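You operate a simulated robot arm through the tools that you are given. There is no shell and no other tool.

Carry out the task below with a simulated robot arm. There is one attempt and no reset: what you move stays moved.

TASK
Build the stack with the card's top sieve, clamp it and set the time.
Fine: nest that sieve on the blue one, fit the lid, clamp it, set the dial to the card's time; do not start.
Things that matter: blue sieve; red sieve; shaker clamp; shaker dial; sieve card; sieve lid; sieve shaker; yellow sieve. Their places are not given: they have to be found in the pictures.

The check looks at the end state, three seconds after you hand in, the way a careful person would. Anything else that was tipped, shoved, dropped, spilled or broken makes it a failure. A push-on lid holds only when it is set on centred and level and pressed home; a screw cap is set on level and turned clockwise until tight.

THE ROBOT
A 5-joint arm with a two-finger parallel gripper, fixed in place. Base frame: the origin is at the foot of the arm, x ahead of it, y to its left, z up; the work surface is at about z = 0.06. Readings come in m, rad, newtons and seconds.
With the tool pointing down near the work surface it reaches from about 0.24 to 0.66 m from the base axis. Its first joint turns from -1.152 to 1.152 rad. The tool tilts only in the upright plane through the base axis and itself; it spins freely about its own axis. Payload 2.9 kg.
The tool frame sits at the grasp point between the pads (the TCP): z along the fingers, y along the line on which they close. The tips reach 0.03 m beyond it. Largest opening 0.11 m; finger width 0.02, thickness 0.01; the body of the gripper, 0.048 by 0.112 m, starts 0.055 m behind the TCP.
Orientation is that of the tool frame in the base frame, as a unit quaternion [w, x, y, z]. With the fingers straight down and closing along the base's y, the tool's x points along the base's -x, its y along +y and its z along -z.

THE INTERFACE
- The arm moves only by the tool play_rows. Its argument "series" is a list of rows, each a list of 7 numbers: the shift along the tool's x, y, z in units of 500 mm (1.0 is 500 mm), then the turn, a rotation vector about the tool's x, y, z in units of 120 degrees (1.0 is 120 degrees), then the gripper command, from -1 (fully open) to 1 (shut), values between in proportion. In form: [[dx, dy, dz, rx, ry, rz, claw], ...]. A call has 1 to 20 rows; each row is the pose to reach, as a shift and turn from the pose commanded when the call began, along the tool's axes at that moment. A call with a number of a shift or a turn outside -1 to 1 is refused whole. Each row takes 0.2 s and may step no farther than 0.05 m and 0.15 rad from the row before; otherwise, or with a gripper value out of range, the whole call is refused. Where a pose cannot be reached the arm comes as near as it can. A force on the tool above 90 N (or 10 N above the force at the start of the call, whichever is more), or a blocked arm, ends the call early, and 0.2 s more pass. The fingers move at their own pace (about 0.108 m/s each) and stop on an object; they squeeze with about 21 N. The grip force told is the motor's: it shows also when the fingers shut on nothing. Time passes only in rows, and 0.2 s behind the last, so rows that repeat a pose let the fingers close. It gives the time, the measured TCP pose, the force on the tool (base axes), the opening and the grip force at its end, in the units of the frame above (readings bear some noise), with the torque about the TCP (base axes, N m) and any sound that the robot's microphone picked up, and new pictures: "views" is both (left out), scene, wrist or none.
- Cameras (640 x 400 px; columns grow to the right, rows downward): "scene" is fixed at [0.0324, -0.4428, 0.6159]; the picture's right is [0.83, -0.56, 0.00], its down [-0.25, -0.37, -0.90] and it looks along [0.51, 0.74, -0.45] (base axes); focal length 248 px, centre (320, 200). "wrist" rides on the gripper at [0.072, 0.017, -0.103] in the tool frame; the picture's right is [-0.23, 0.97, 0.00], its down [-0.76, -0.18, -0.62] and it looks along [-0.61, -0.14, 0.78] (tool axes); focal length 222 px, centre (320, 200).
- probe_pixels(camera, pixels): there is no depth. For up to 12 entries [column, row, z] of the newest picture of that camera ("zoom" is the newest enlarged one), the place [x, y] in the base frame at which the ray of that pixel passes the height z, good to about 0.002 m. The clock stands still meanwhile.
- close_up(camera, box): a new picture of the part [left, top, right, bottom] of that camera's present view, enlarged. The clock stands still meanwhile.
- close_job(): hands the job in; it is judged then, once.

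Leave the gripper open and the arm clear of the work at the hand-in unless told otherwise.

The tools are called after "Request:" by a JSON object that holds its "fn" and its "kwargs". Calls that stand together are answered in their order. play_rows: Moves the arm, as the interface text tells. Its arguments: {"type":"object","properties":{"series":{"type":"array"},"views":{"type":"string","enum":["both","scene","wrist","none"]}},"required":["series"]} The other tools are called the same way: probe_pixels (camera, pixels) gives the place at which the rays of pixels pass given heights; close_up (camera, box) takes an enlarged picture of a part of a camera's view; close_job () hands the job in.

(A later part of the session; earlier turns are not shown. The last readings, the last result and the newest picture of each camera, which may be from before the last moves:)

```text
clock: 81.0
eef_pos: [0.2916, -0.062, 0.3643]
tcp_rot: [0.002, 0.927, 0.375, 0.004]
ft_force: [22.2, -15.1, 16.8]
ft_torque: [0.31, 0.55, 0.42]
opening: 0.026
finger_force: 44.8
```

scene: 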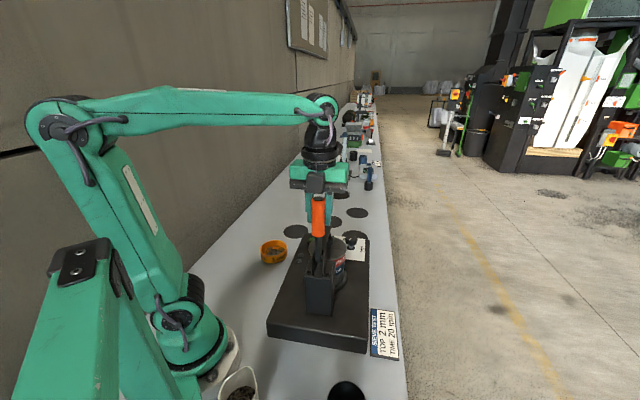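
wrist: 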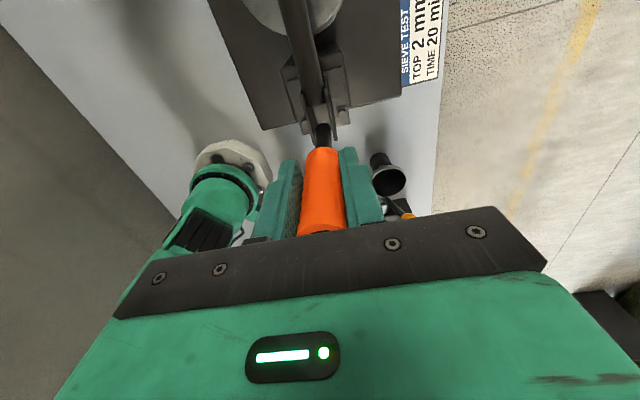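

Request:
{"fn": "play_rows", "kwargs": {"series": [[0, 0.0024, -0.002, 0, 0, 0, 1], [0, 0.0024, -0.002, 0, 0, 0, 1]], "views": "both"}}

Request:
{"fn": "close_up", "kwargs": {"camera": "scene", "box": [270, 180, 366, 300]}}

Request:
{"fn": "close_up", "kwargs": {"camera": "wrist", "box": [220, 0, 400, 150]}}

```text
clock: 81.6
eef_pos: [0.2907, -0.0631, 0.3632]
tcp_rot: [0.0, 0.927, 0.375, 0.0]
ft_force: [8.5, 9.7, 9.0]
ft_torque: [0.45, -0.67, 0.18]
opening: 0.0258
finger_force: 45.1
```

scene: 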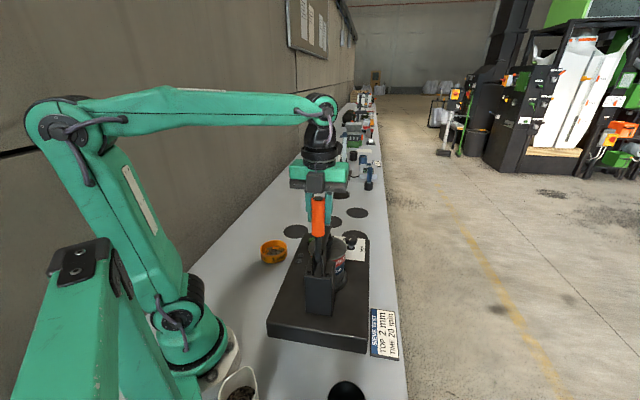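
wrist: 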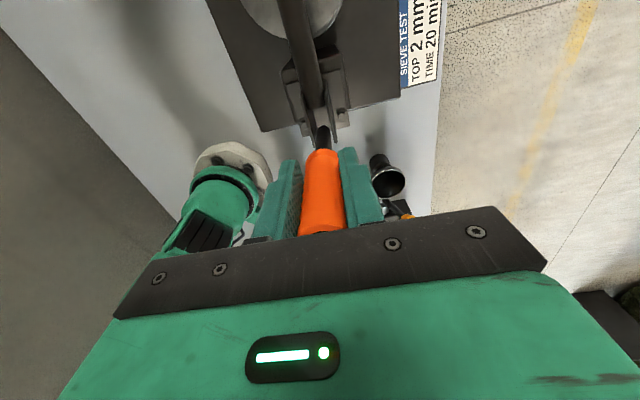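

```text
3.33 times, centred on (318, 240) of scene
```

zoom: 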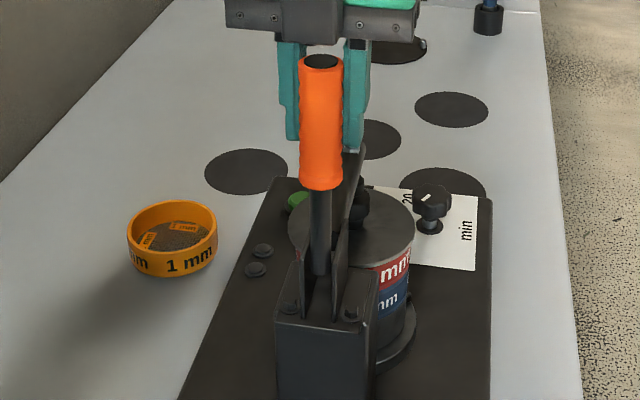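

```text
2.67 times, centred on (310, 75) of wrist
```

zoom: 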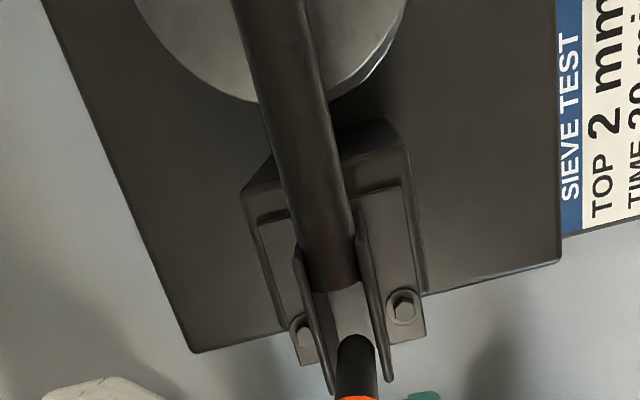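

Side force is now small, and the handle stands nearly upright with the bar swinging down over the lid. I continue the arc another 10°, following the corrected plane.

Request:
{"fn": "play_rows", "kwargs": {"series": [[0.0109, -0.0005, 0.0003, 0, 0, 0, 1], [0.0218, -0.001, 0.001, 0, 0, 0, 1], [0.0327, -0.0015, 0.0023, 0, 0, 0, 1], [0.0436, -0.002, 0.004, 0, 0, 0, 1], [0.0436, -0.002, 0.004, 0, 0, 0, 1]], "views": "both"}}

Request:
{"fn": "close_up", "kwargs": {"camera": "scene", "box": [290, 190, 362, 280]}}

Request:
{"fn": "close_up", "kwargs": {"camera": "wrist", "box": [220, 0, 400, 150]}}

```text
clock: 82.8
eef_pos: [0.3052, -0.0477, 0.36]
tcp_rot: [0.0, 0.927, 0.375, 0.0]
ft_force: [4.3, -8.2, 6.3]
ft_torque: [-0.31, 0.77, -0.07]
opening: 0.0243
finger_force: 45.2
```

scene: 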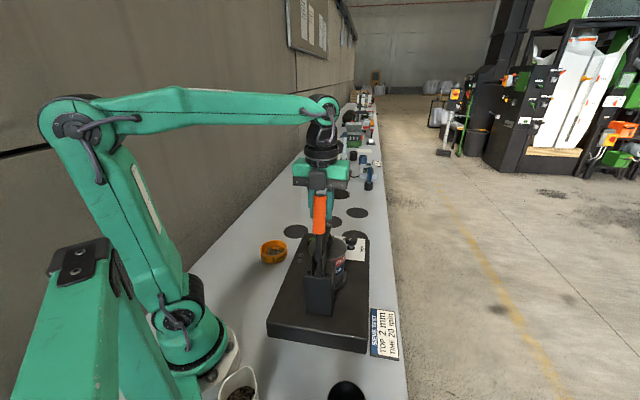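
wrist: 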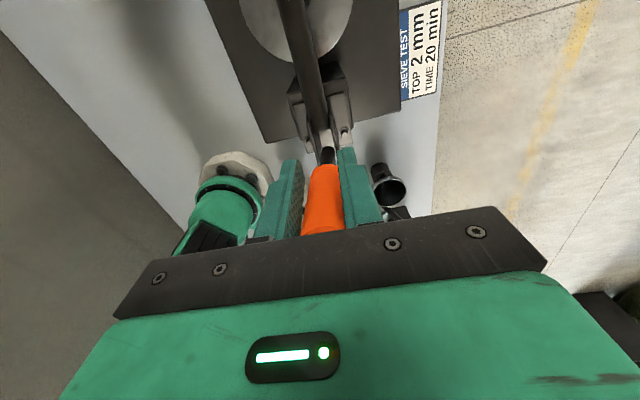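

```text
4.44 times, centred on (326, 235) of scene
```

zoom: 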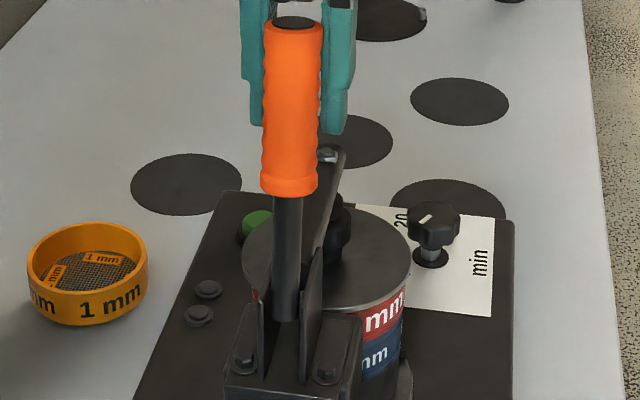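

```text
2.67 times, centred on (310, 75) of wrist
```

zoom: 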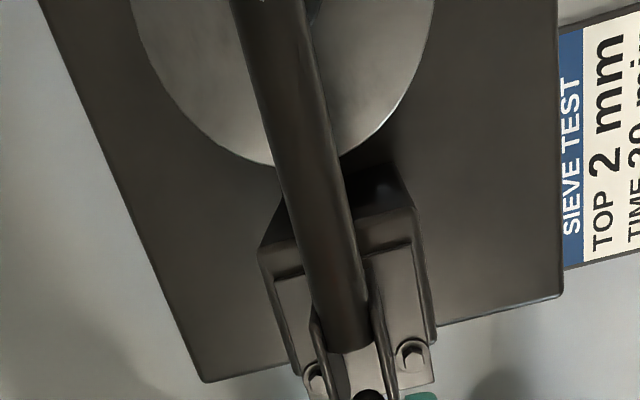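

The bar is coming down over the lid; forces are small. I continue another ~8° in small steps.

Request:
{"fn": "play_rows", "kwargs": {"series": [[0.0107, -0.0005, 0.0022, 0, 0, 0, 1], [0.0214, -0.001, 0.0048, 0, 0, 0, 1], [0.0319, -0.0014, 0.0079, 0, 0, 0, 1], [0.0319, -0.0014, 0.0079, 0, 0, 0, 1]], "views": "both"}}

Request:
{"fn": "close_up", "kwargs": {"camera": "scene", "box": [290, 190, 362, 280]}}

```text
clock: 83.8
eef_pos: [0.3179, -0.0372, 0.3575]
tcp_rot: [0.0, 0.927, 0.376, 0.001]
ft_force: [-0.5, -0.7, 0.2]
ft_torque: [0.01, -0.01, 0.02]
opening: 0.0001
finger_force: 37.7
```

scene: 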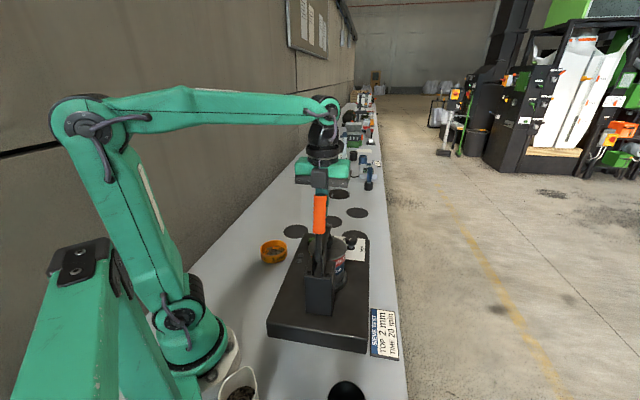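
wrist: 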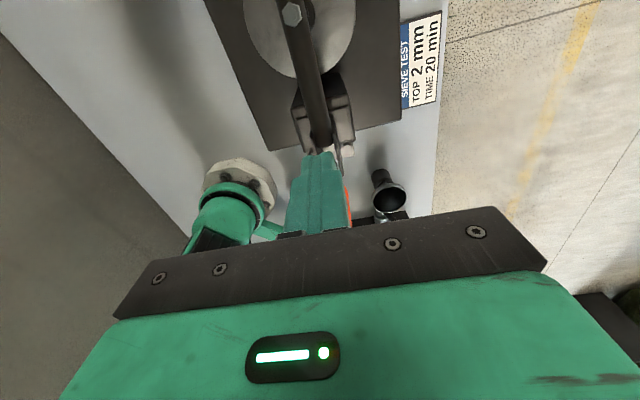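

```text
4.44 times, centred on (326, 235) of scene
```

zoom: 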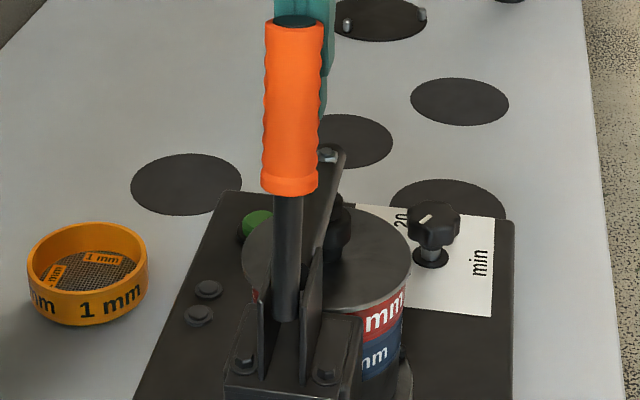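

The fingers slipped off forward; the handle stayed upright. I'll look closely at the bar and foot relative to the lid knob.

Request:
{"fn": "close_up", "kwargs": {"camera": "wrist", "box": [220, 0, 400, 150]}}

Request:
{"fn": "close_up", "kwargs": {"camera": "scene", "box": [308, 214, 356, 264]}}

```text
2.67 times, centred on (310, 75) of wrist
```

zoom: 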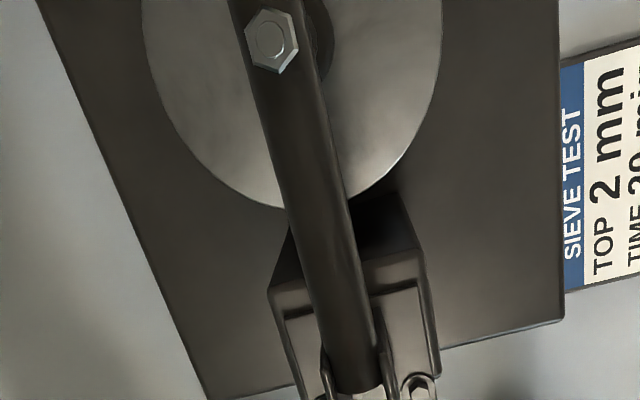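

```text
8.00 times, centred on (332, 239) of scene
```

zoom: 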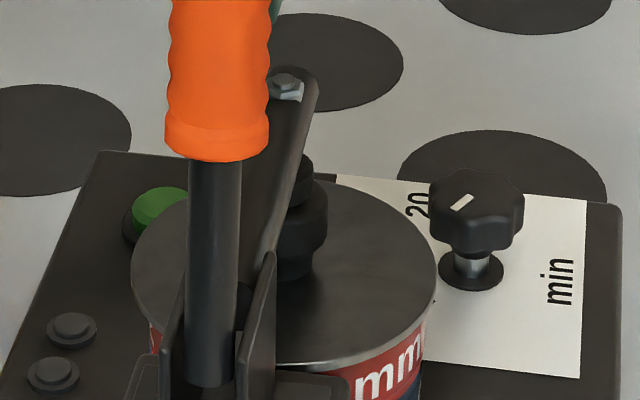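

The foot is just above/at the knob; the handle needs a bit more travel to clamp. I'll bring the closed fingers up over the handle top and down again on its outer side, so I can push it inward.

Request:
{"fn": "play_rows", "kwargs": {"series": [[0.02, 0, 0, 0, 0, 0, 1], [0.02, 0, -0.06, 0, 0, 0, 1], [0.02, 0, -0.13, 0, 0, 0, 1], [0.02, 0, -0.2, 0, 0, 0, 1], [-0.04, 0, -0.2, 0, 0, 0, 1], [-0.1, 0, -0.2, 0, 0, 0, 1], [-0.16, 0, -0.2, 0, 0, 0, 1], [-0.18, 0, -0.14, 0, 0, 0, 1], [-0.18, 0, -0.08, 0, 0, 0, 1], [-0.18, 0, -0.02, 0, 0, 0, 1], [-0.18, 0, 0.0, 0, 0, 0, 1]], "views": "both"}}

Request:
{"fn": "close_up", "kwargs": {"camera": "scene", "box": [270, 170, 366, 290]}}

Request:
{"fn": "close_up", "kwargs": {"camera": "wrist", "box": [220, 0, 400, 200]}}

```text
clock: 86.2
eef_pos: [0.2524, -0.1009, 0.3591]
tcp_rot: [0.001, 0.927, 0.375, 0.001]
ft_force: [0.3, 0.5, 0.7]
ft_torque: [-0.01, -0.01, 0.01]
opening: 0.0
finger_force: 38.0
```

scene: 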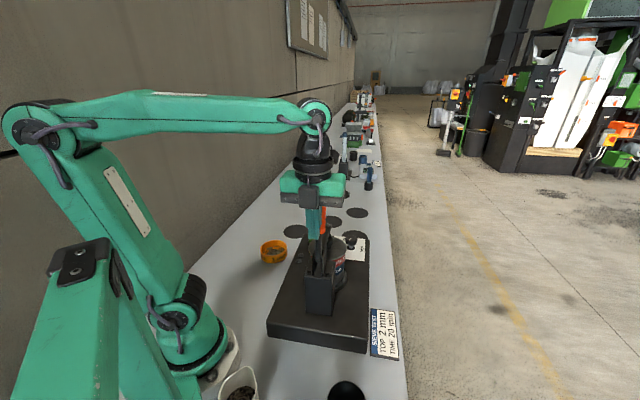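
wrist: 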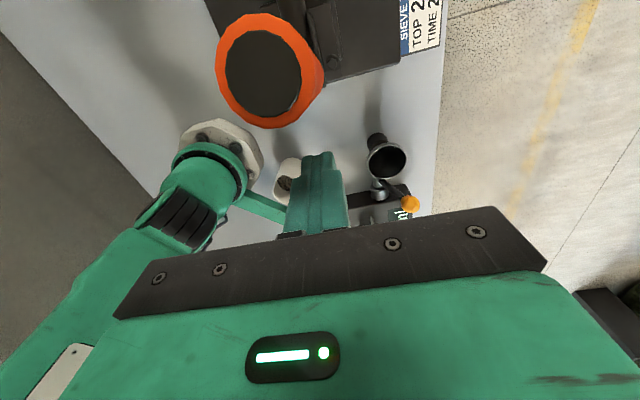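

```text
3.33 times, centred on (318, 230) of scene
```

zoom: 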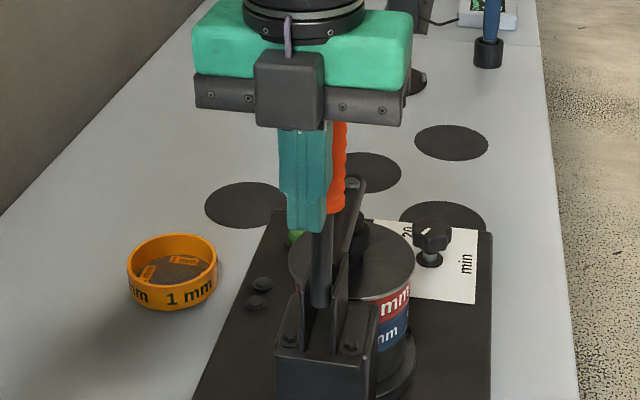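

```text
2.00 times, centred on (310, 100) of wrist
```

zoom: 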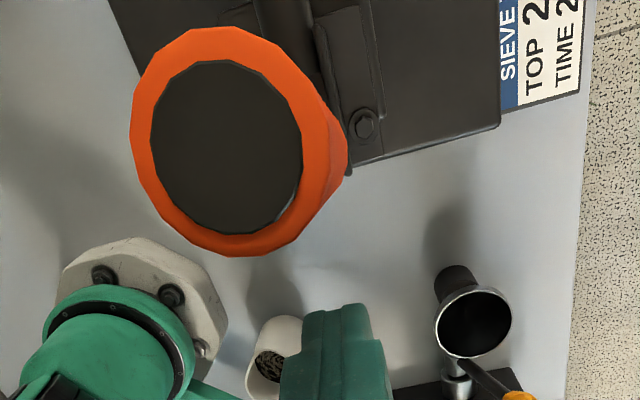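

Request:
{"fn": "probe_pixels", "kwargs": {"camera": "wrist", "pixels": [[263, 72.5, 0.39], [263, 72.5, 0.4], [263, 72.5, 0.405]]}}

Request:
{"fn": "probe_pixels", "kwargs": {"camera": "scene", "pixels": [[319.8, 191.8, 0.39], [319.8, 191.8, 0.4]]}}

```text
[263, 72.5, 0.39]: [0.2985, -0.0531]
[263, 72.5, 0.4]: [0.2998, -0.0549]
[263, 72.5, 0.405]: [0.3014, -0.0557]
```

```text
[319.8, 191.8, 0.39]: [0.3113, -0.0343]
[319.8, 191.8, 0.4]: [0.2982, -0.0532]
```

Handle end is at about (0.300, −0.0545, 0.40), i.e. ~85°, in plane with my fingers. I approach until near contact, then push inward step by step.

Request:
{"fn": "play_rows", "kwargs": {"series": [[0.025, 0, 0, 0, 0, 0, 1], [0.05, 0, 0, 0, 0, 0, 1], [0.07, 0, 0, 0, 0, 0, 1], [0.07, 0, 0, 0, 0, 0, 1]], "views": "none"}}

Request:
{"fn": "play_rows", "kwargs": {"series": [[0.01, -0.0004, 0, 0, 0, 0, 1], [0.02, -0.0008, 0, 0, 0, 0, 1], [0.02, -0.0008, 0, 0, 0, 0, 1]], "views": "scene"}}

```text
clock: 87.2
eef_pos: [0.2756, -0.0785, 0.3592]
tcp_rot: [-0.001, 0.929, 0.371, -0.002]
ft_force: [-44.5, -73.6, 14.1]
ft_torque: [-1.97, 1.38, -0.19]
opening: 0.0
finger_force: 37.7
```

```text
clock: 87.5
eef_pos: [0.2744, -0.0779, 0.3587]
tcp_rot: [-0.001, 0.93, 0.367, -0.002]
ft_force: [-17.3, -31.9, 4.5]
ft_torque: [-0.69, 0.71, -0.13]
opening: 0.0001
finger_force: 37.7
stopped in row 1: the force on the tool passed its limit at 108 N (the readings are from after the stop); the commanded pose is now the measured one
```

scene: 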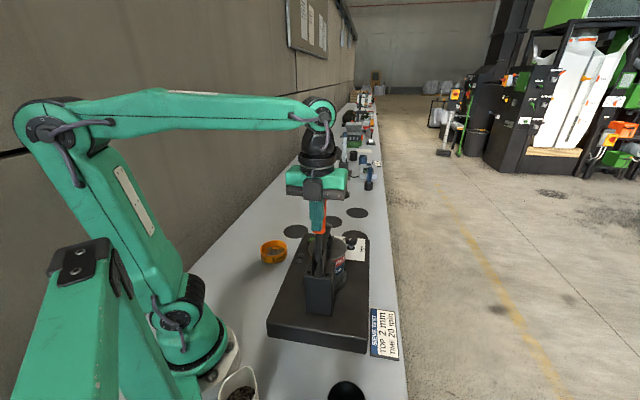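

The handle resisted firmly (about 90–100 N) right at contact, so it seems already at its closed stop. I back off and inspect.

Request:
{"fn": "play_rows", "kwargs": {"series": [[-0.02, 0, 0, 0, 0, 0, 1], [-0.06, 0, 0, 0, 0, 0, 1], [-0.08, 0, 0, 0, 0, 0, 1]], "views": "both"}}

Request:
{"fn": "close_up", "kwargs": {"camera": "scene", "box": [300, 200, 364, 280]}}

Request:
{"fn": "close_up", "kwargs": {"camera": "scene", "box": [308, 214, 356, 264]}}

```text
clock: 88.3
eef_pos: [0.2436, -0.1036, 0.3577]
tcp_rot: [-0.001, 0.929, 0.371, -0.001]
ft_force: [-0.6, -0.3, 0.0]
ft_torque: [-0.01, 0.0, 0.01]
opening: 0.0
finger_force: 37.5
```

scene: 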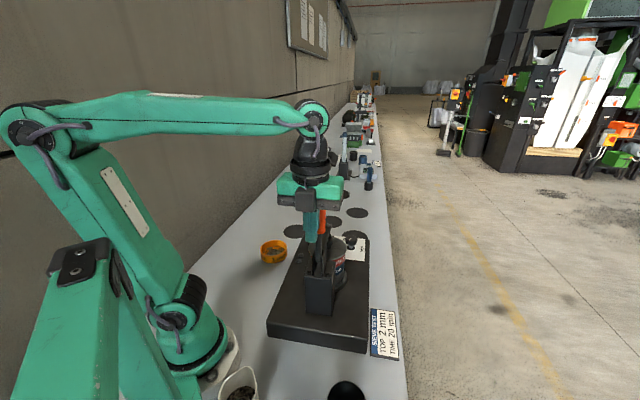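
wrist: 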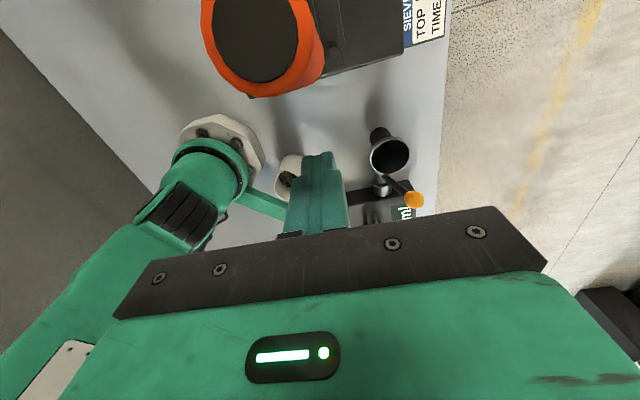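

```text
5.00 times, centred on (332, 240) of scene
```

zoom: 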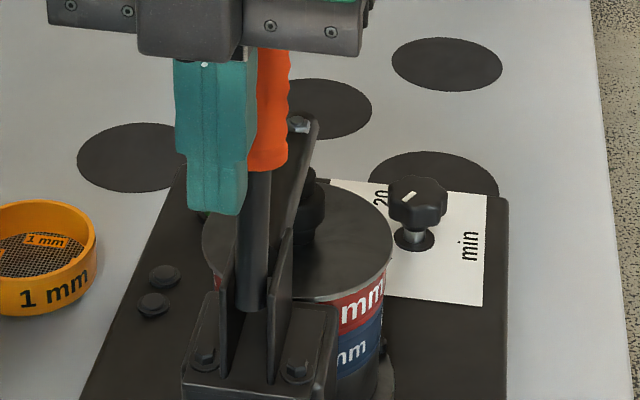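

```text
8.00 times, centred on (332, 239) of scene
```

zoom: 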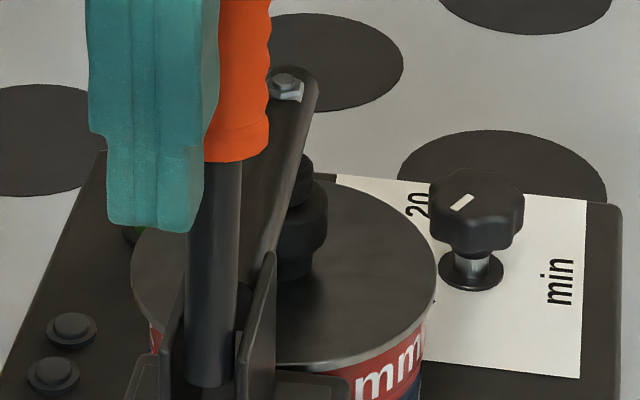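

The lid and stack are undisturbed, and the foot appears to sit on the lid knob. I'll go up and around to the outer side to inspect the foot from the side with the wrist camera.

Request:
{"fn": "play_rows", "kwargs": {"series": [[0, 0, -0.07, 0, 0, 0, 1], [0, 0, -0.14, 0, 0, 0, 1], [0, 0, -0.21, 0, 0, 0, 1], [0.0693, 0.021, -0.21, 0, 0, 0.0511, 1], [0.1385, 0.042, -0.21, 0, 0, 0.1023, 1], [0.2078, 0.063, -0.21, 0, 0, 0.1534, 1], [0.277, 0.084, -0.21, 0, 0, 0.2046, 1], [0.3463, 0.105, -0.21, 0, 0, 0.2557, 1], [0.4155, 0.126, -0.21, 0, 0, 0.3069, 1], [0.4848, 0.147, -0.21, 0, 0, 0.358, 1], [0.4848, 0.147, -0.13, 0, 0, 0.358, 0.5], [0.4848, 0.147, -0.05, 0, 0, 0.358, 0], [0.4848, 0.147, 0.03, 0, 0, 0.358, -0.5], [0.4848, 0.147, 0.1, 0, 0, 0.358, -1], [0.4848, 0.147, 0.15, 0, 0, 0.358, -1]], "views": "none"}}

```text
clock: 91.5
eef_pos: [0.465, -0.0475, 0.2829]
tcp_rot: [0.001, 1.0, 0.015, -0.002]
ft_force: [0.1, 0.7, 0.4]
ft_torque: [-0.01, -0.01, 0.01]
opening: 0.11
finger_force: 0.1
out of reach, approached as far as the arm can: row 10, 11, 12, 13, 14, 15
```

There seems to be a spin limit (the tool x azimuth must stay ≥ ~7.5° beyond the arm azimuth). I adjust for that: shift sideways to face the stack, then tilt to look.

Request:
{"fn": "play_rows", "kwargs": {"series": [[0.0062, -0.04, 0.015, 0, 0, -0.03, -1], [0.0124, -0.08, 0.03, 0, 0, -0.06, -1], [0.0186, -0.12, 0.045, 0, 0, -0.09, -1], [0.0248, -0.1594, 0.06, 0, 0, -0.09, -1], [0.0248, -0.1594, 0.06, 0, 0, -0.09, -1]], "views": "none"}}

Request:
{"fn": "play_rows", "kwargs": {"series": [[0, 0, 0, 0.0074, -0.048, 0, -1], [0, 0, 0, 0.0149, -0.096, 0, -1], [0, 0, 0, 0.0223, -0.144, 0, -1], [0, 0, 0, 0.0297, -0.192, 0, -1], [0, 0, 0, 0.0372, -0.24, 0, -1], [0, 0, 0, 0.0446, -0.288, 0, -1], [0, 0, 0, 0.0446, -0.288, 0, -1]], "views": "both"}}

Request:
{"fn": "close_up", "kwargs": {"camera": "wrist", "box": [220, 80, 400, 240]}}

```text
clock: 92.7
eef_pos: [0.4812, 0.032, 0.2563]
tcp_rot: [0.0, 0.995, 0.101, -0.002]
ft_force: [0.1, -0.6, 1.2]
ft_torque: [0.01, 0.01, -0.02]
opening: 0.1099
finger_force: 0.1
```

```text
clock: 94.3
eef_pos: [0.4802, 0.033, 0.257]
tcp_rot: [-0.01, 0.948, 0.096, -0.303]
ft_force: [-0.3, -0.2, -0.4]
ft_torque: [-0.02, 0.0, 0.01]
opening: 0.11
finger_force: 0.0
```

scene: 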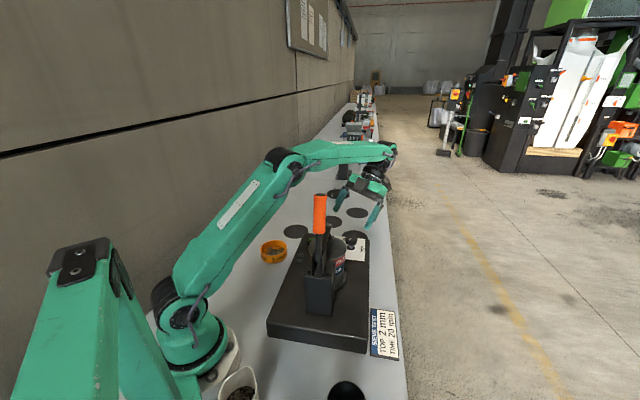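
wrist: 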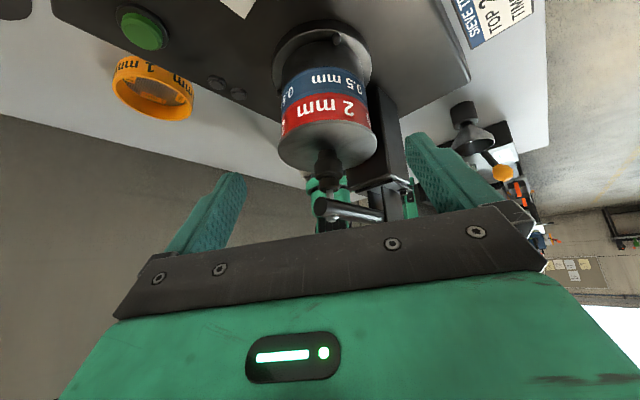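

```text
2.50 times, centred on (310, 160) of wrist
```

zoom: 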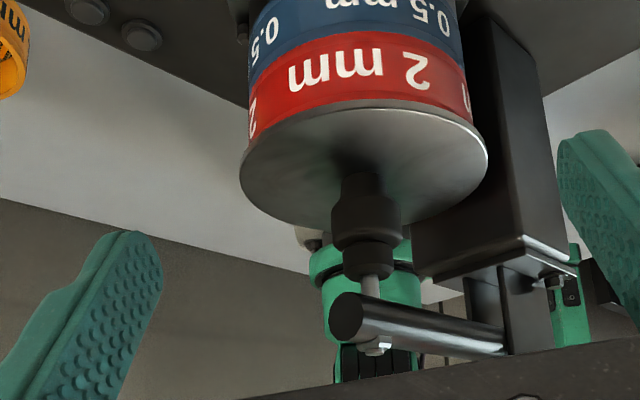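

Clear view (upside-down): the clamp bar is horizontal and its rubber foot sits on the lid knob. Enlarging to confirm contact.

Request:
{"fn": "close_up", "kwargs": {"camera": "wrist", "box": [290, 130, 390, 220]}}

Request:
{"fn": "close_up", "kwargs": {"camera": "wrist", "box": [265, 60, 385, 170]}}

```text
4.44 times, centred on (340, 175) of wrist
```

zoom: 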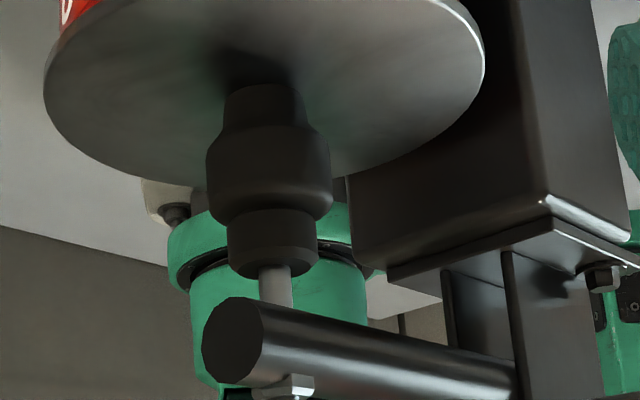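

```text
3.64 times, centred on (325, 115) of wrist
```

zoom: 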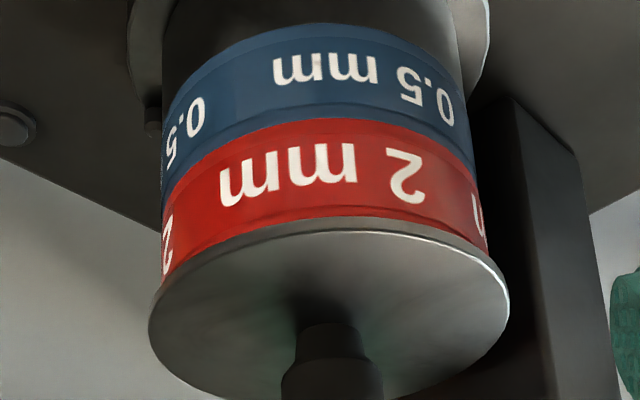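

The clamp is closed: the foot is flush on the knob, bar horizontal, handle upright, and the lid is centred and flush. Now the dial. I untilt and rise 5 cm first.

Request:
{"fn": "play_rows", "kwargs": {"series": [[-0.0095, -0.0013, -0.0136, -0.0074, 0.048, 0, -1], [-0.0191, -0.0026, -0.0272, -0.0149, 0.096, 0, -1], [-0.0286, -0.0039, -0.0408, -0.0223, 0.144, 0, -1], [-0.0381, -0.0052, -0.0544, -0.0297, 0.192, 0, -1], [-0.0477, -0.0065, -0.068, -0.0372, 0.24, 0, -1], [-0.0572, -0.0078, -0.0816, -0.0446, 0.288, 0, -1], [-0.0572, -0.0078, -0.0816, -0.0446, 0.288, 0, -1]], "views": "none"}}

```text
clock: 95.9
eef_pos: [0.481, 0.0324, 0.3087]
tcp_rot: [0.0, 0.995, 0.099, -0.002]
ft_force: [-0.3, 0.1, 0.3]
ft_torque: [0.01, 0.02, -0.01]
opening: 0.1099
finger_force: 0.0
```

I move above the dial and spin the hand back (two steps) so there is enough spin range for a ~120° clockwise turn.

Request:
{"fn": "play_rows", "kwargs": {"series": [[0.0074, -0.007, 0.0053, 0, 0, -0.0667, -1], [0.0148, -0.014, 0.0107, 0, 0, -0.1333, -1], [0.0222, -0.0211, 0.016, 0, 0, -0.2, -1], [0.0296, -0.0281, 0.0213, 0, 0, -0.2667, -1], [0.037, -0.0351, 0.0267, 0, 0, -0.3333, -1], [0.0444, -0.0421, 0.032, 0, 0, -0.4, -1], [0.0518, -0.0491, 0.0373, 0, 0, -0.4667, -1], [0.0591, -0.0562, 0.0427, 0, 0, -0.5333, -1], [0.0665, -0.0632, 0.048, 0, 0, -0.6, -1], [0.0739, -0.0702, 0.0533, 0, 0, -0.6667, -1], [0.0813, -0.0772, 0.0587, 0, 0, -0.7333, -1], [0.0887, -0.0842, 0.064, 0, 0, -0.8, -1], [0.0961, -0.0913, 0.0693, 0, 0, -0.8667, -1], [0.1035, -0.0983, 0.0747, 0, 0, -0.9333, -1], [0.1109, -0.1053, 0.08, 0, 0, -1.0, -1]], "views": "none"}}

Request:
{"fn": "play_rows", "kwargs": {"series": [[0, 0, 0, 0, 0, -0.06, -1], [0, 0, 0, 0, 0, -0.12, -1], [0, 0, 0, 0, 0, -0.18, -1], [0, 0, 0, 0, 0, -0.18, -1]], "views": "both"}}

Request:
{"fn": "close_up", "kwargs": {"camera": "wrist", "box": [250, 40, 410, 180]}}

```text
clock: 99.1
eef_pos: [0.5241, 0.0934, 0.2682]
tcp_rot: [-0.001, 0.412, 0.911, -0.001]
ft_force: [0.2, -0.3, 0.3]
ft_torque: [-0.02, 0.0, -0.01]
opening: 0.11
finger_force: 0.0
```

```text
clock: 100.1
eef_pos: [0.526, 0.0934, 0.2672]
tcp_rot: [-0.002, 0.233, 0.972, 0.0]
ft_force: [-1.3, -0.3, -0.2]
ft_torque: [0.03, 0.02, 0.02]
opening: 0.1099
finger_force: 0.0
```

scene: 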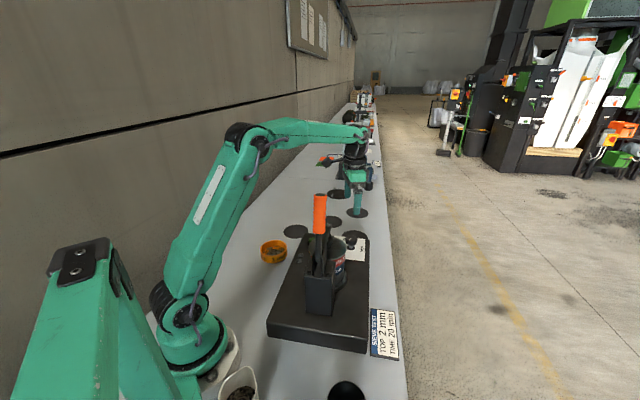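
wrist: 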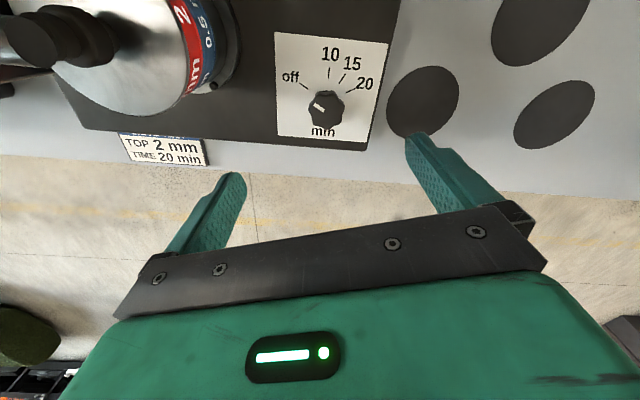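

```text
2.86 times, centred on (330, 110) of wrist
```

zoom: 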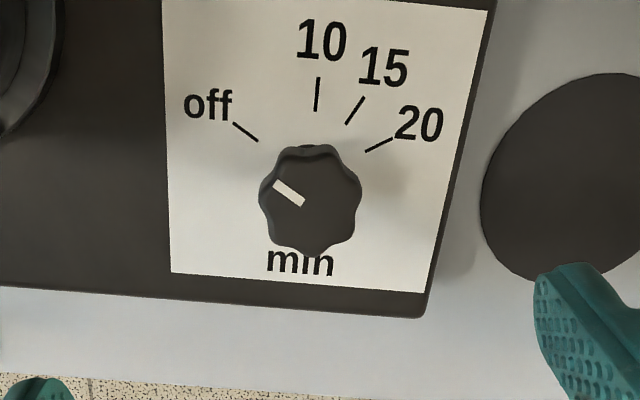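

A clean view of the dial: pointer at "off", ticks 10, 15, 20. I probe the tick ends (plate level) and the pointer/knob outline (knob-top level).

Request:
{"fn": "probe_pixels", "kwargs": {"camera": "zoom", "pixels": [[233, 123, 0.061], [258, 141, 0.061], [318, 78, 0.061], [316, 110, 0.061], [363, 97, 0.061], [346, 124, 0.061], [393, 138, 0.061], [366, 151, 0.061]]}}

Request:
{"fn": "probe_pixels", "kwargs": {"camera": "zoom", "pixels": [[277, 184, 0.108], [302, 203, 0.108], [259, 200, 0.105], [362, 195, 0.105], [310, 150, 0.105], [315, 255, 0.105], [313, 203, 0.108]]}}

Request:
{"fn": "close_up", "kwargs": {"camera": "scene", "box": [330, 225, 378, 265]}}

```text
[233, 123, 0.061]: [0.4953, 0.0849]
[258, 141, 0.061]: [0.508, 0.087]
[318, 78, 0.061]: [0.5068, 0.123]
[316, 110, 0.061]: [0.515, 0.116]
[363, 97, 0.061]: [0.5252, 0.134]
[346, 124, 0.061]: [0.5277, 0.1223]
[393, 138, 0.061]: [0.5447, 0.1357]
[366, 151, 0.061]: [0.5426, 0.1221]
```

```text
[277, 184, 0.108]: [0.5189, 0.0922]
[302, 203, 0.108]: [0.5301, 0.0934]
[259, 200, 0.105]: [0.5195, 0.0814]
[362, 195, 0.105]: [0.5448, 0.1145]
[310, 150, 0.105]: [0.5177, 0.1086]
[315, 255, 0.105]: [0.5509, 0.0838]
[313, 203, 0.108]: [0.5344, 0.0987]
```

```text
10.00 times, centred on (354, 245) of scene
```

zoom: 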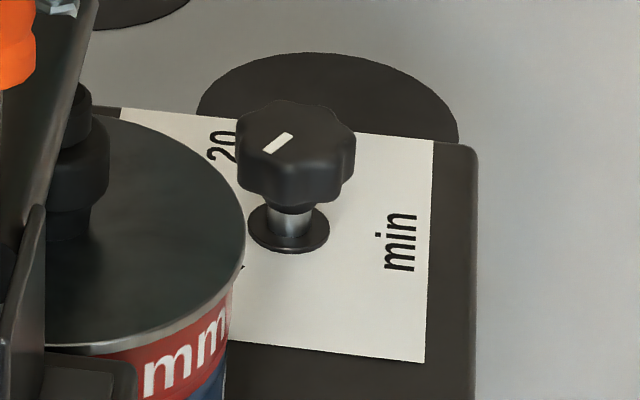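

Request:
{"fn": "probe_pixels", "kwargs": {"camera": "scene", "pixels": [[351.5, 238.5, 0.08], [351.5, 238.5, 0.09], [351.5, 238.5, 0.1], [351.5, 238.5, 0.11], [351.0, 249.8, 0.061]]}}

Request:
{"fn": "probe_pixels", "kwargs": {"camera": "wrist", "pixels": [[324, 111, 0.08], [324, 111, 0.09], [324, 111, 0.1], [324, 111, 0.11]]}}

Request:
{"fn": "close_up", "kwargs": {"camera": "wrist", "box": [295, 80, 355, 140]}}

```text
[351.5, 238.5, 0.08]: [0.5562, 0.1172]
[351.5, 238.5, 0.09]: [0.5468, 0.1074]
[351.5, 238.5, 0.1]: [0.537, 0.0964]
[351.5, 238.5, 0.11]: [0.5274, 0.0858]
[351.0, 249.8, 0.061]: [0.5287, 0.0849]
```

```text
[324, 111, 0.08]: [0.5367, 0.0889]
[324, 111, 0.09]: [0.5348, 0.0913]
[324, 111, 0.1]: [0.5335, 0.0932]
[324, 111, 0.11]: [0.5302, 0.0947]
```

```text
6.67 times, centred on (325, 110) of wrist
```

zoom: 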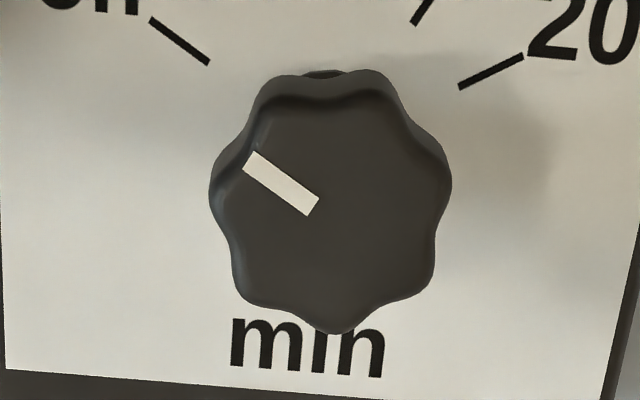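

Dial centre is about (0.536, 0.0935), knob top z≈0.102, Ø≈0.042. The tick azimuths are off ≈191°, 10 ≈135°, 15 ≈107°, 20 ≈79°, so 20 is ≈112° clockwise of off. I descend to z≈0.16 over it and re-check.

Request:
{"fn": "play_rows", "kwargs": {"series": [[-0.006, 0.003, 0.06, 0, 0, 0, -0.3], [-0.012, 0.006, 0.12, 0, 0, 0, -0.3], [-0.0178, 0.009, 0.18, 0, 0, 0, -0.3], [-0.0178, 0.009, 0.214, 0, 0, 0, -0.3], [-0.0178, 0.009, 0.214, 0, 0, 0, -0.3]], "views": "both"}}

Request:
{"fn": "close_up", "kwargs": {"camera": "wrist", "box": [250, 60, 410, 200]}}

Request:
{"fn": "probe_pixels", "kwargs": {"camera": "zoom", "pixels": [[320, 200, 0.1]]}}

```text
clock: 101.3
eef_pos: [0.5351, 0.0941, 0.1607]
tcp_rot: [-0.002, 0.234, 0.972, 0.0]
ft_force: [-0.9, 0.1, -0.6]
ft_torque: [0.0, 0.0, 0.01]
opening: 0.0715
finger_force: 0.0
```

scene: 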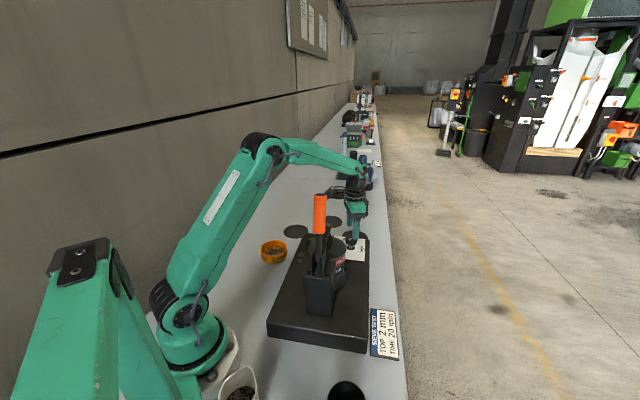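
wrist: 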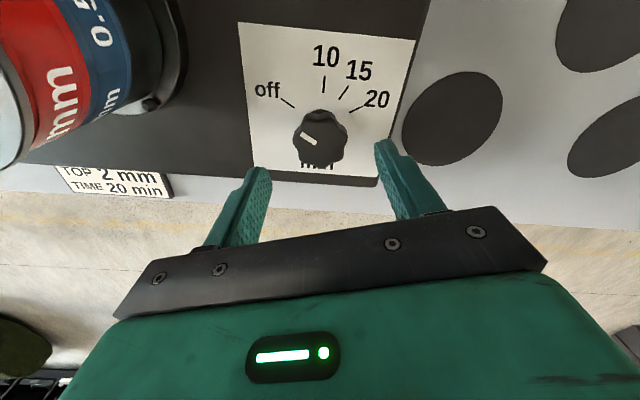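

```text
2.86 times, centred on (330, 130) of wrist
```

zoom: 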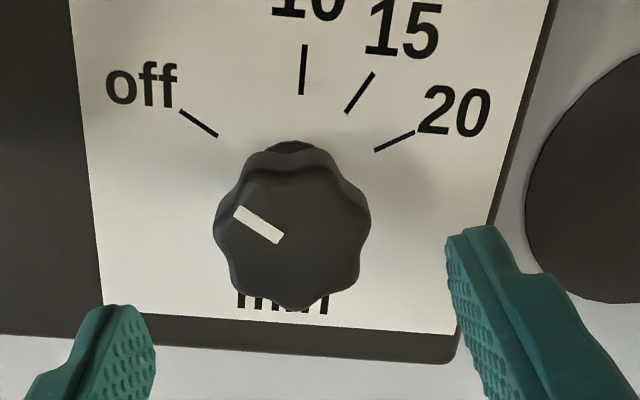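

```text
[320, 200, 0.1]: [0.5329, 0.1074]
```

The knob is exactly under the TCP. I descend to z≈0.100 (tips ~9 mm above the plate) and close gently.

Request:
{"fn": "play_rows", "kwargs": {"series": [[0, 0, 0.035, 0, 0, 0, -0.3], [0, 0, 0.07, 0, 0, 0, -0.3], [0, 0, 0.1, 0, 0, 0, -0.3], [0, 0, 0.121, 0, 0, 0, -0.3], [0, 0, 0.121, 0, 0, 0, -0.3]], "views": "both"}}

Request:
{"fn": "close_up", "kwargs": {"camera": "wrist", "box": [240, 70, 400, 230]}}

Request:
{"fn": "close_up", "kwargs": {"camera": "scene", "box": [330, 205, 386, 265]}}

```text
clock: 102.5
eef_pos: [0.536, 0.092, 0.0995]
tcp_rot: [-0.003, 0.235, 0.972, 0.0]
ft_force: [-0.4, -0.4, -1.0]
ft_torque: [-0.01, 0.02, -0.01]
opening: 0.0716
finger_force: 0.1
```

scene: 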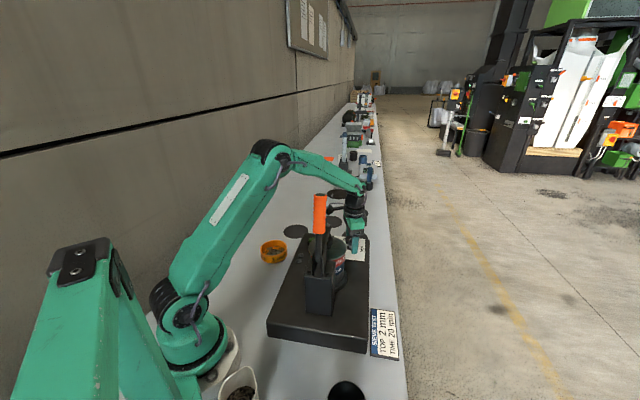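
wrist: 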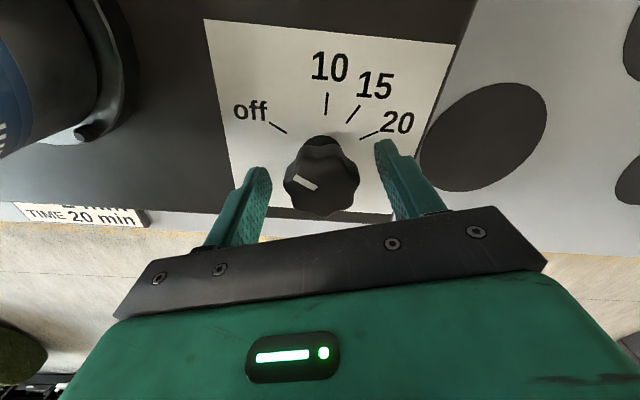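

```text
2.50 times, centred on (320, 150) of wrist
```

zoom: 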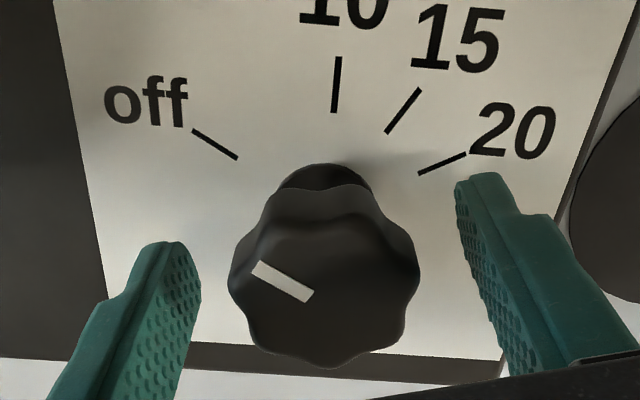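

```text
6.67 times, centred on (358, 235) of scene
```

zoom: 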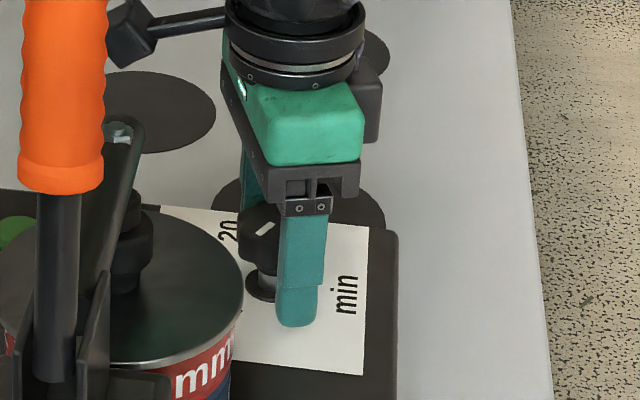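

Positioned well. I close on the knob.

Request:
{"fn": "play_rows", "kwargs": {"series": [[0, 0, 0, 0, 0, 0, 0.0], [0, 0, 0, 0, 0, 0, 0.15], [0, 0, 0, 0, 0, 0, 0.5], [0, 0, 0, 0, 0, 0, 0.5]], "views": "both"}}

Request:
{"fn": "close_up", "kwargs": {"camera": "wrist", "box": [240, 70, 400, 230]}}

```text
clock: 103.5
eef_pos: [0.5361, 0.0949, 0.1]
tcp_rot: [0.001, 0.234, 0.972, -0.001]
ft_force: [7.7, 15.1, -6.7]
ft_torque: [-0.06, -0.7, -0.04]
opening: 0.0412
finger_force: 45.1
```

scene: 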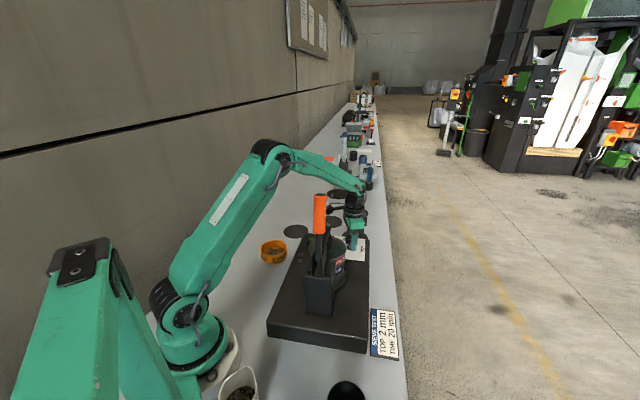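
wrist: 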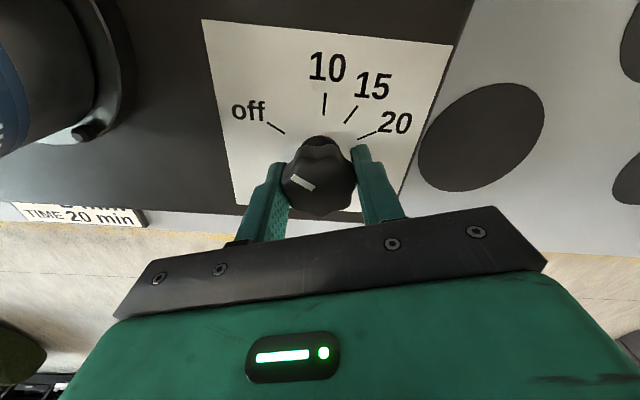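

```text
2.50 times, centred on (320, 150) of wrist
```

zoom: 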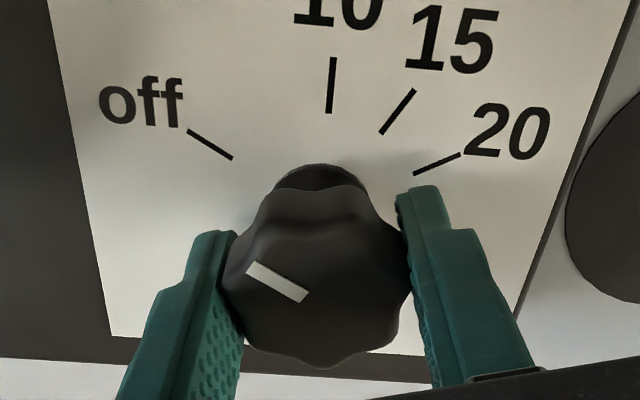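

Gripped (0.041 m). There's a ~17 N side force along +tool y, so I shift ~1 mm that way and then start turning clockwise (about 30° first) to check.

Request:
{"fn": "play_rows", "kwargs": {"series": [[0, 0.0022, 0, 0, 0, 0, 0.5], [0, 0.0022, 0, 0, 0, 0.0625, 0.5], [0, 0.0022, 0, 0, 0, 0.125, 0.5], [0, 0.0022, 0, 0, 0, 0.1875, 0.5], [0, 0.0022, 0, 0, 0, 0.25, 0.5], [0, 0.0022, 0, 0, 0, 0.25, 0.5]], "views": "both"}}

Request:
{"fn": "close_up", "kwargs": {"camera": "wrist", "box": [240, 70, 400, 230]}}

```text
clock: 104.9
eef_pos: [0.5359, 0.0933, 0.0988]
tcp_rot: [0.0, 0.479, 0.878, 0.001]
ft_force: [23.2, -6.1, -13.8]
ft_torque: [-0.11, -0.22, 0.01]
opening: 0.0414
finger_force: 44.5
```

scene: 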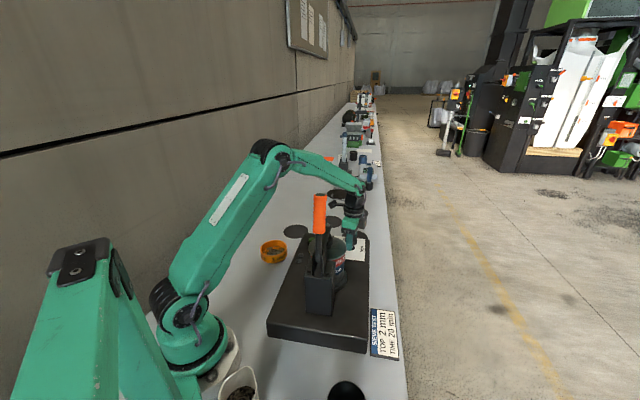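
wrist: 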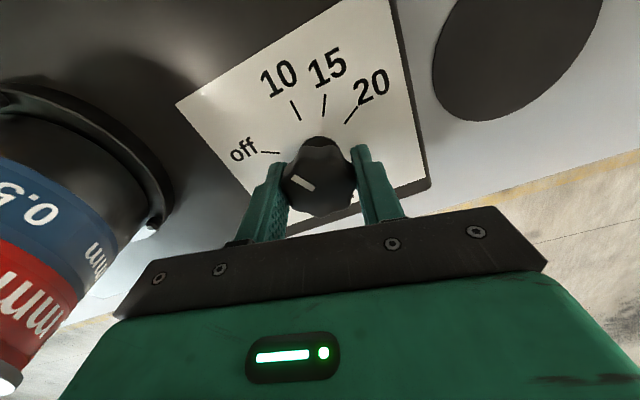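

```text
2.50 times, centred on (320, 150) of wrist
```

zoom: 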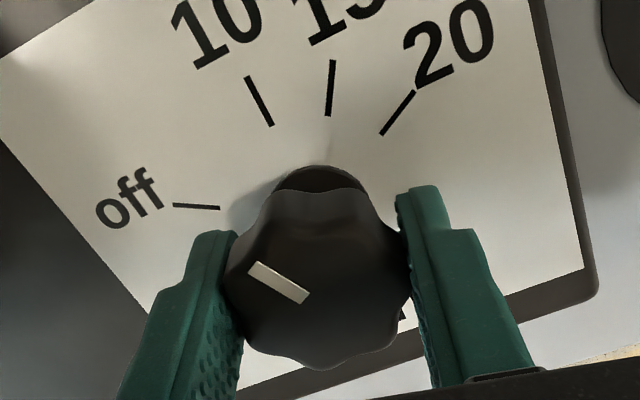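

The knob turns with the hand (30° done). I correct a small lateral offset and turn a further 75°.

Request:
{"fn": "play_rows", "kwargs": {"series": [[-0.002, 0.002, 0, 0, 0, 0.0625, 0.5], [-0.002, 0.002, 0, 0, 0, 0.125, 0.5], [-0.002, 0.002, 0, 0, 0, 0.1875, 0.5], [-0.002, 0.002, 0, 0, 0, 0.25, 0.5], [-0.002, 0.002, 0, 0, 0, 0.3125, 0.5], [-0.002, 0.002, 0, 0, 0, 0.375, 0.5], [-0.002, 0.002, 0, 0, 0, 0.4375, 0.5], [-0.002, 0.002, 0, 0, 0, 0.5, 0.5], [-0.002, 0.002, 0, 0, 0, 0.5625, 0.5], [-0.002, 0.002, 0, 0, 0, 0.625, 0.5], [-0.002, 0.002, 0, 0, 0, 0.625, 0.5]], "views": "both"}}

Request:
{"fn": "close_up", "kwargs": {"camera": "wrist", "box": [240, 70, 400, 230]}}

Request:
{"fn": "close_up", "kwargs": {"camera": "scene", "box": [330, 225, 378, 265]}}

```text
clock: 107.3
eef_pos: [0.5364, 0.095, 0.0997]
tcp_rot: [-0.001, 0.914, 0.405, -0.004]
ft_force: [-23.5, -11.8, 4.6]
ft_torque: [0.12, -0.84, -0.05]
opening: 0.041
finger_force: 45.1
```

scene: 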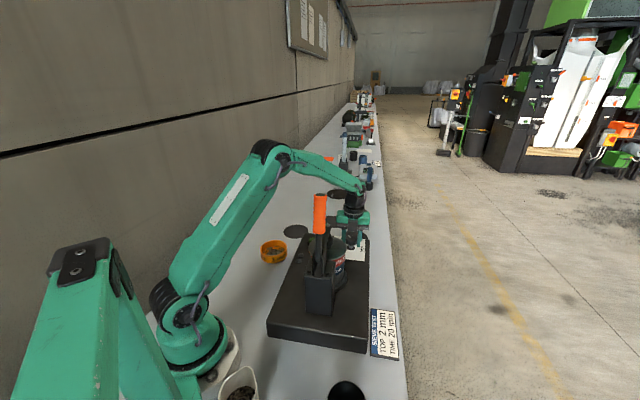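
wrist: 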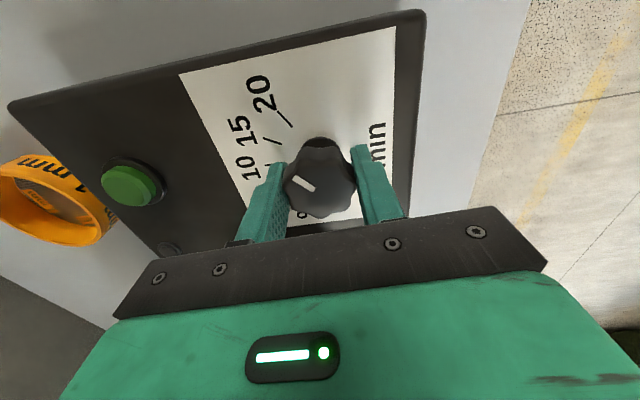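

```text
2.50 times, centred on (320, 150) of wrist
```

zoom: 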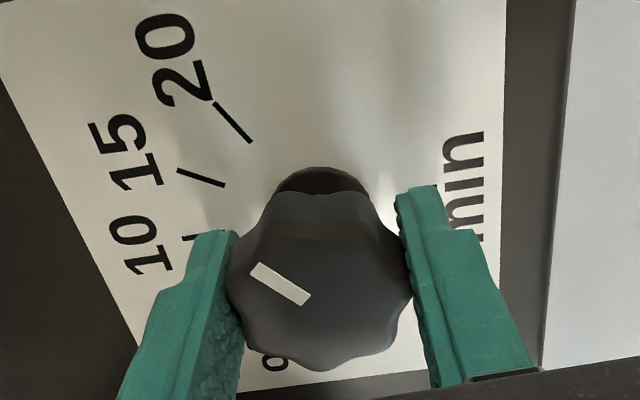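

```text
10.00 times, centred on (354, 245) of scene
```

zoom: 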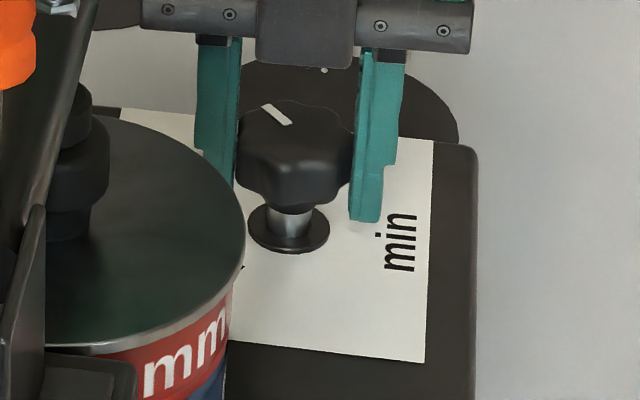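

I probe the 15/20 ticks, the pointer ends and the shaft collar in this view to compare the pointer's direction with the 20 tick.

Request:
{"fn": "close_up", "kwargs": {"camera": "wrist", "box": [240, 70, 400, 230]}}

Request:
{"fn": "probe_pixels", "kwargs": {"camera": "zoom", "pixels": [[215, 102, 0.061], [252, 143, 0.061], [178, 169, 0.061], [224, 186, 0.061], [252, 266, 0.103], [308, 302, 0.103], [258, 259, 0.103], [246, 273, 0.103], [313, 295, 0.103], [303, 308, 0.103]]}}

Request:
{"fn": "probe_pixels", "kwargs": {"camera": "scene", "pixels": [[348.6, 235.7, 0.103], [350.8, 237.2, 0.103], [350.9, 248.5, 0.063], [346.85, 247.7, 0.063], [354.95, 248.2, 0.063]]}}

```text
2.50 times, centred on (320, 150) of wrist
```

zoom: 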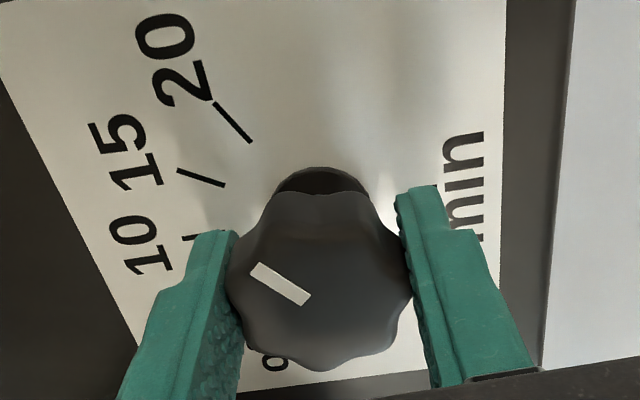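

```text
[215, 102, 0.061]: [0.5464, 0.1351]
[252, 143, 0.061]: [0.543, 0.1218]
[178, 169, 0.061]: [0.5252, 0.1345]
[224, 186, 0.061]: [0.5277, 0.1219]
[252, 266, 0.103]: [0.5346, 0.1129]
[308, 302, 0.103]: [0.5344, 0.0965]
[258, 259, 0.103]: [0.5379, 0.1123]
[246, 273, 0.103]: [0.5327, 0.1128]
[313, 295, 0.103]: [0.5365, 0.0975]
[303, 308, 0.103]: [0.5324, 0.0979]
```

```text
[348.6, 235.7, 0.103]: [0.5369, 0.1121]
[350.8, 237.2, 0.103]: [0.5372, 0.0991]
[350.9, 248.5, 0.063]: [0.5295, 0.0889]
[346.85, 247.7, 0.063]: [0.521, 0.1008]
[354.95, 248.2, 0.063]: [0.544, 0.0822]
```

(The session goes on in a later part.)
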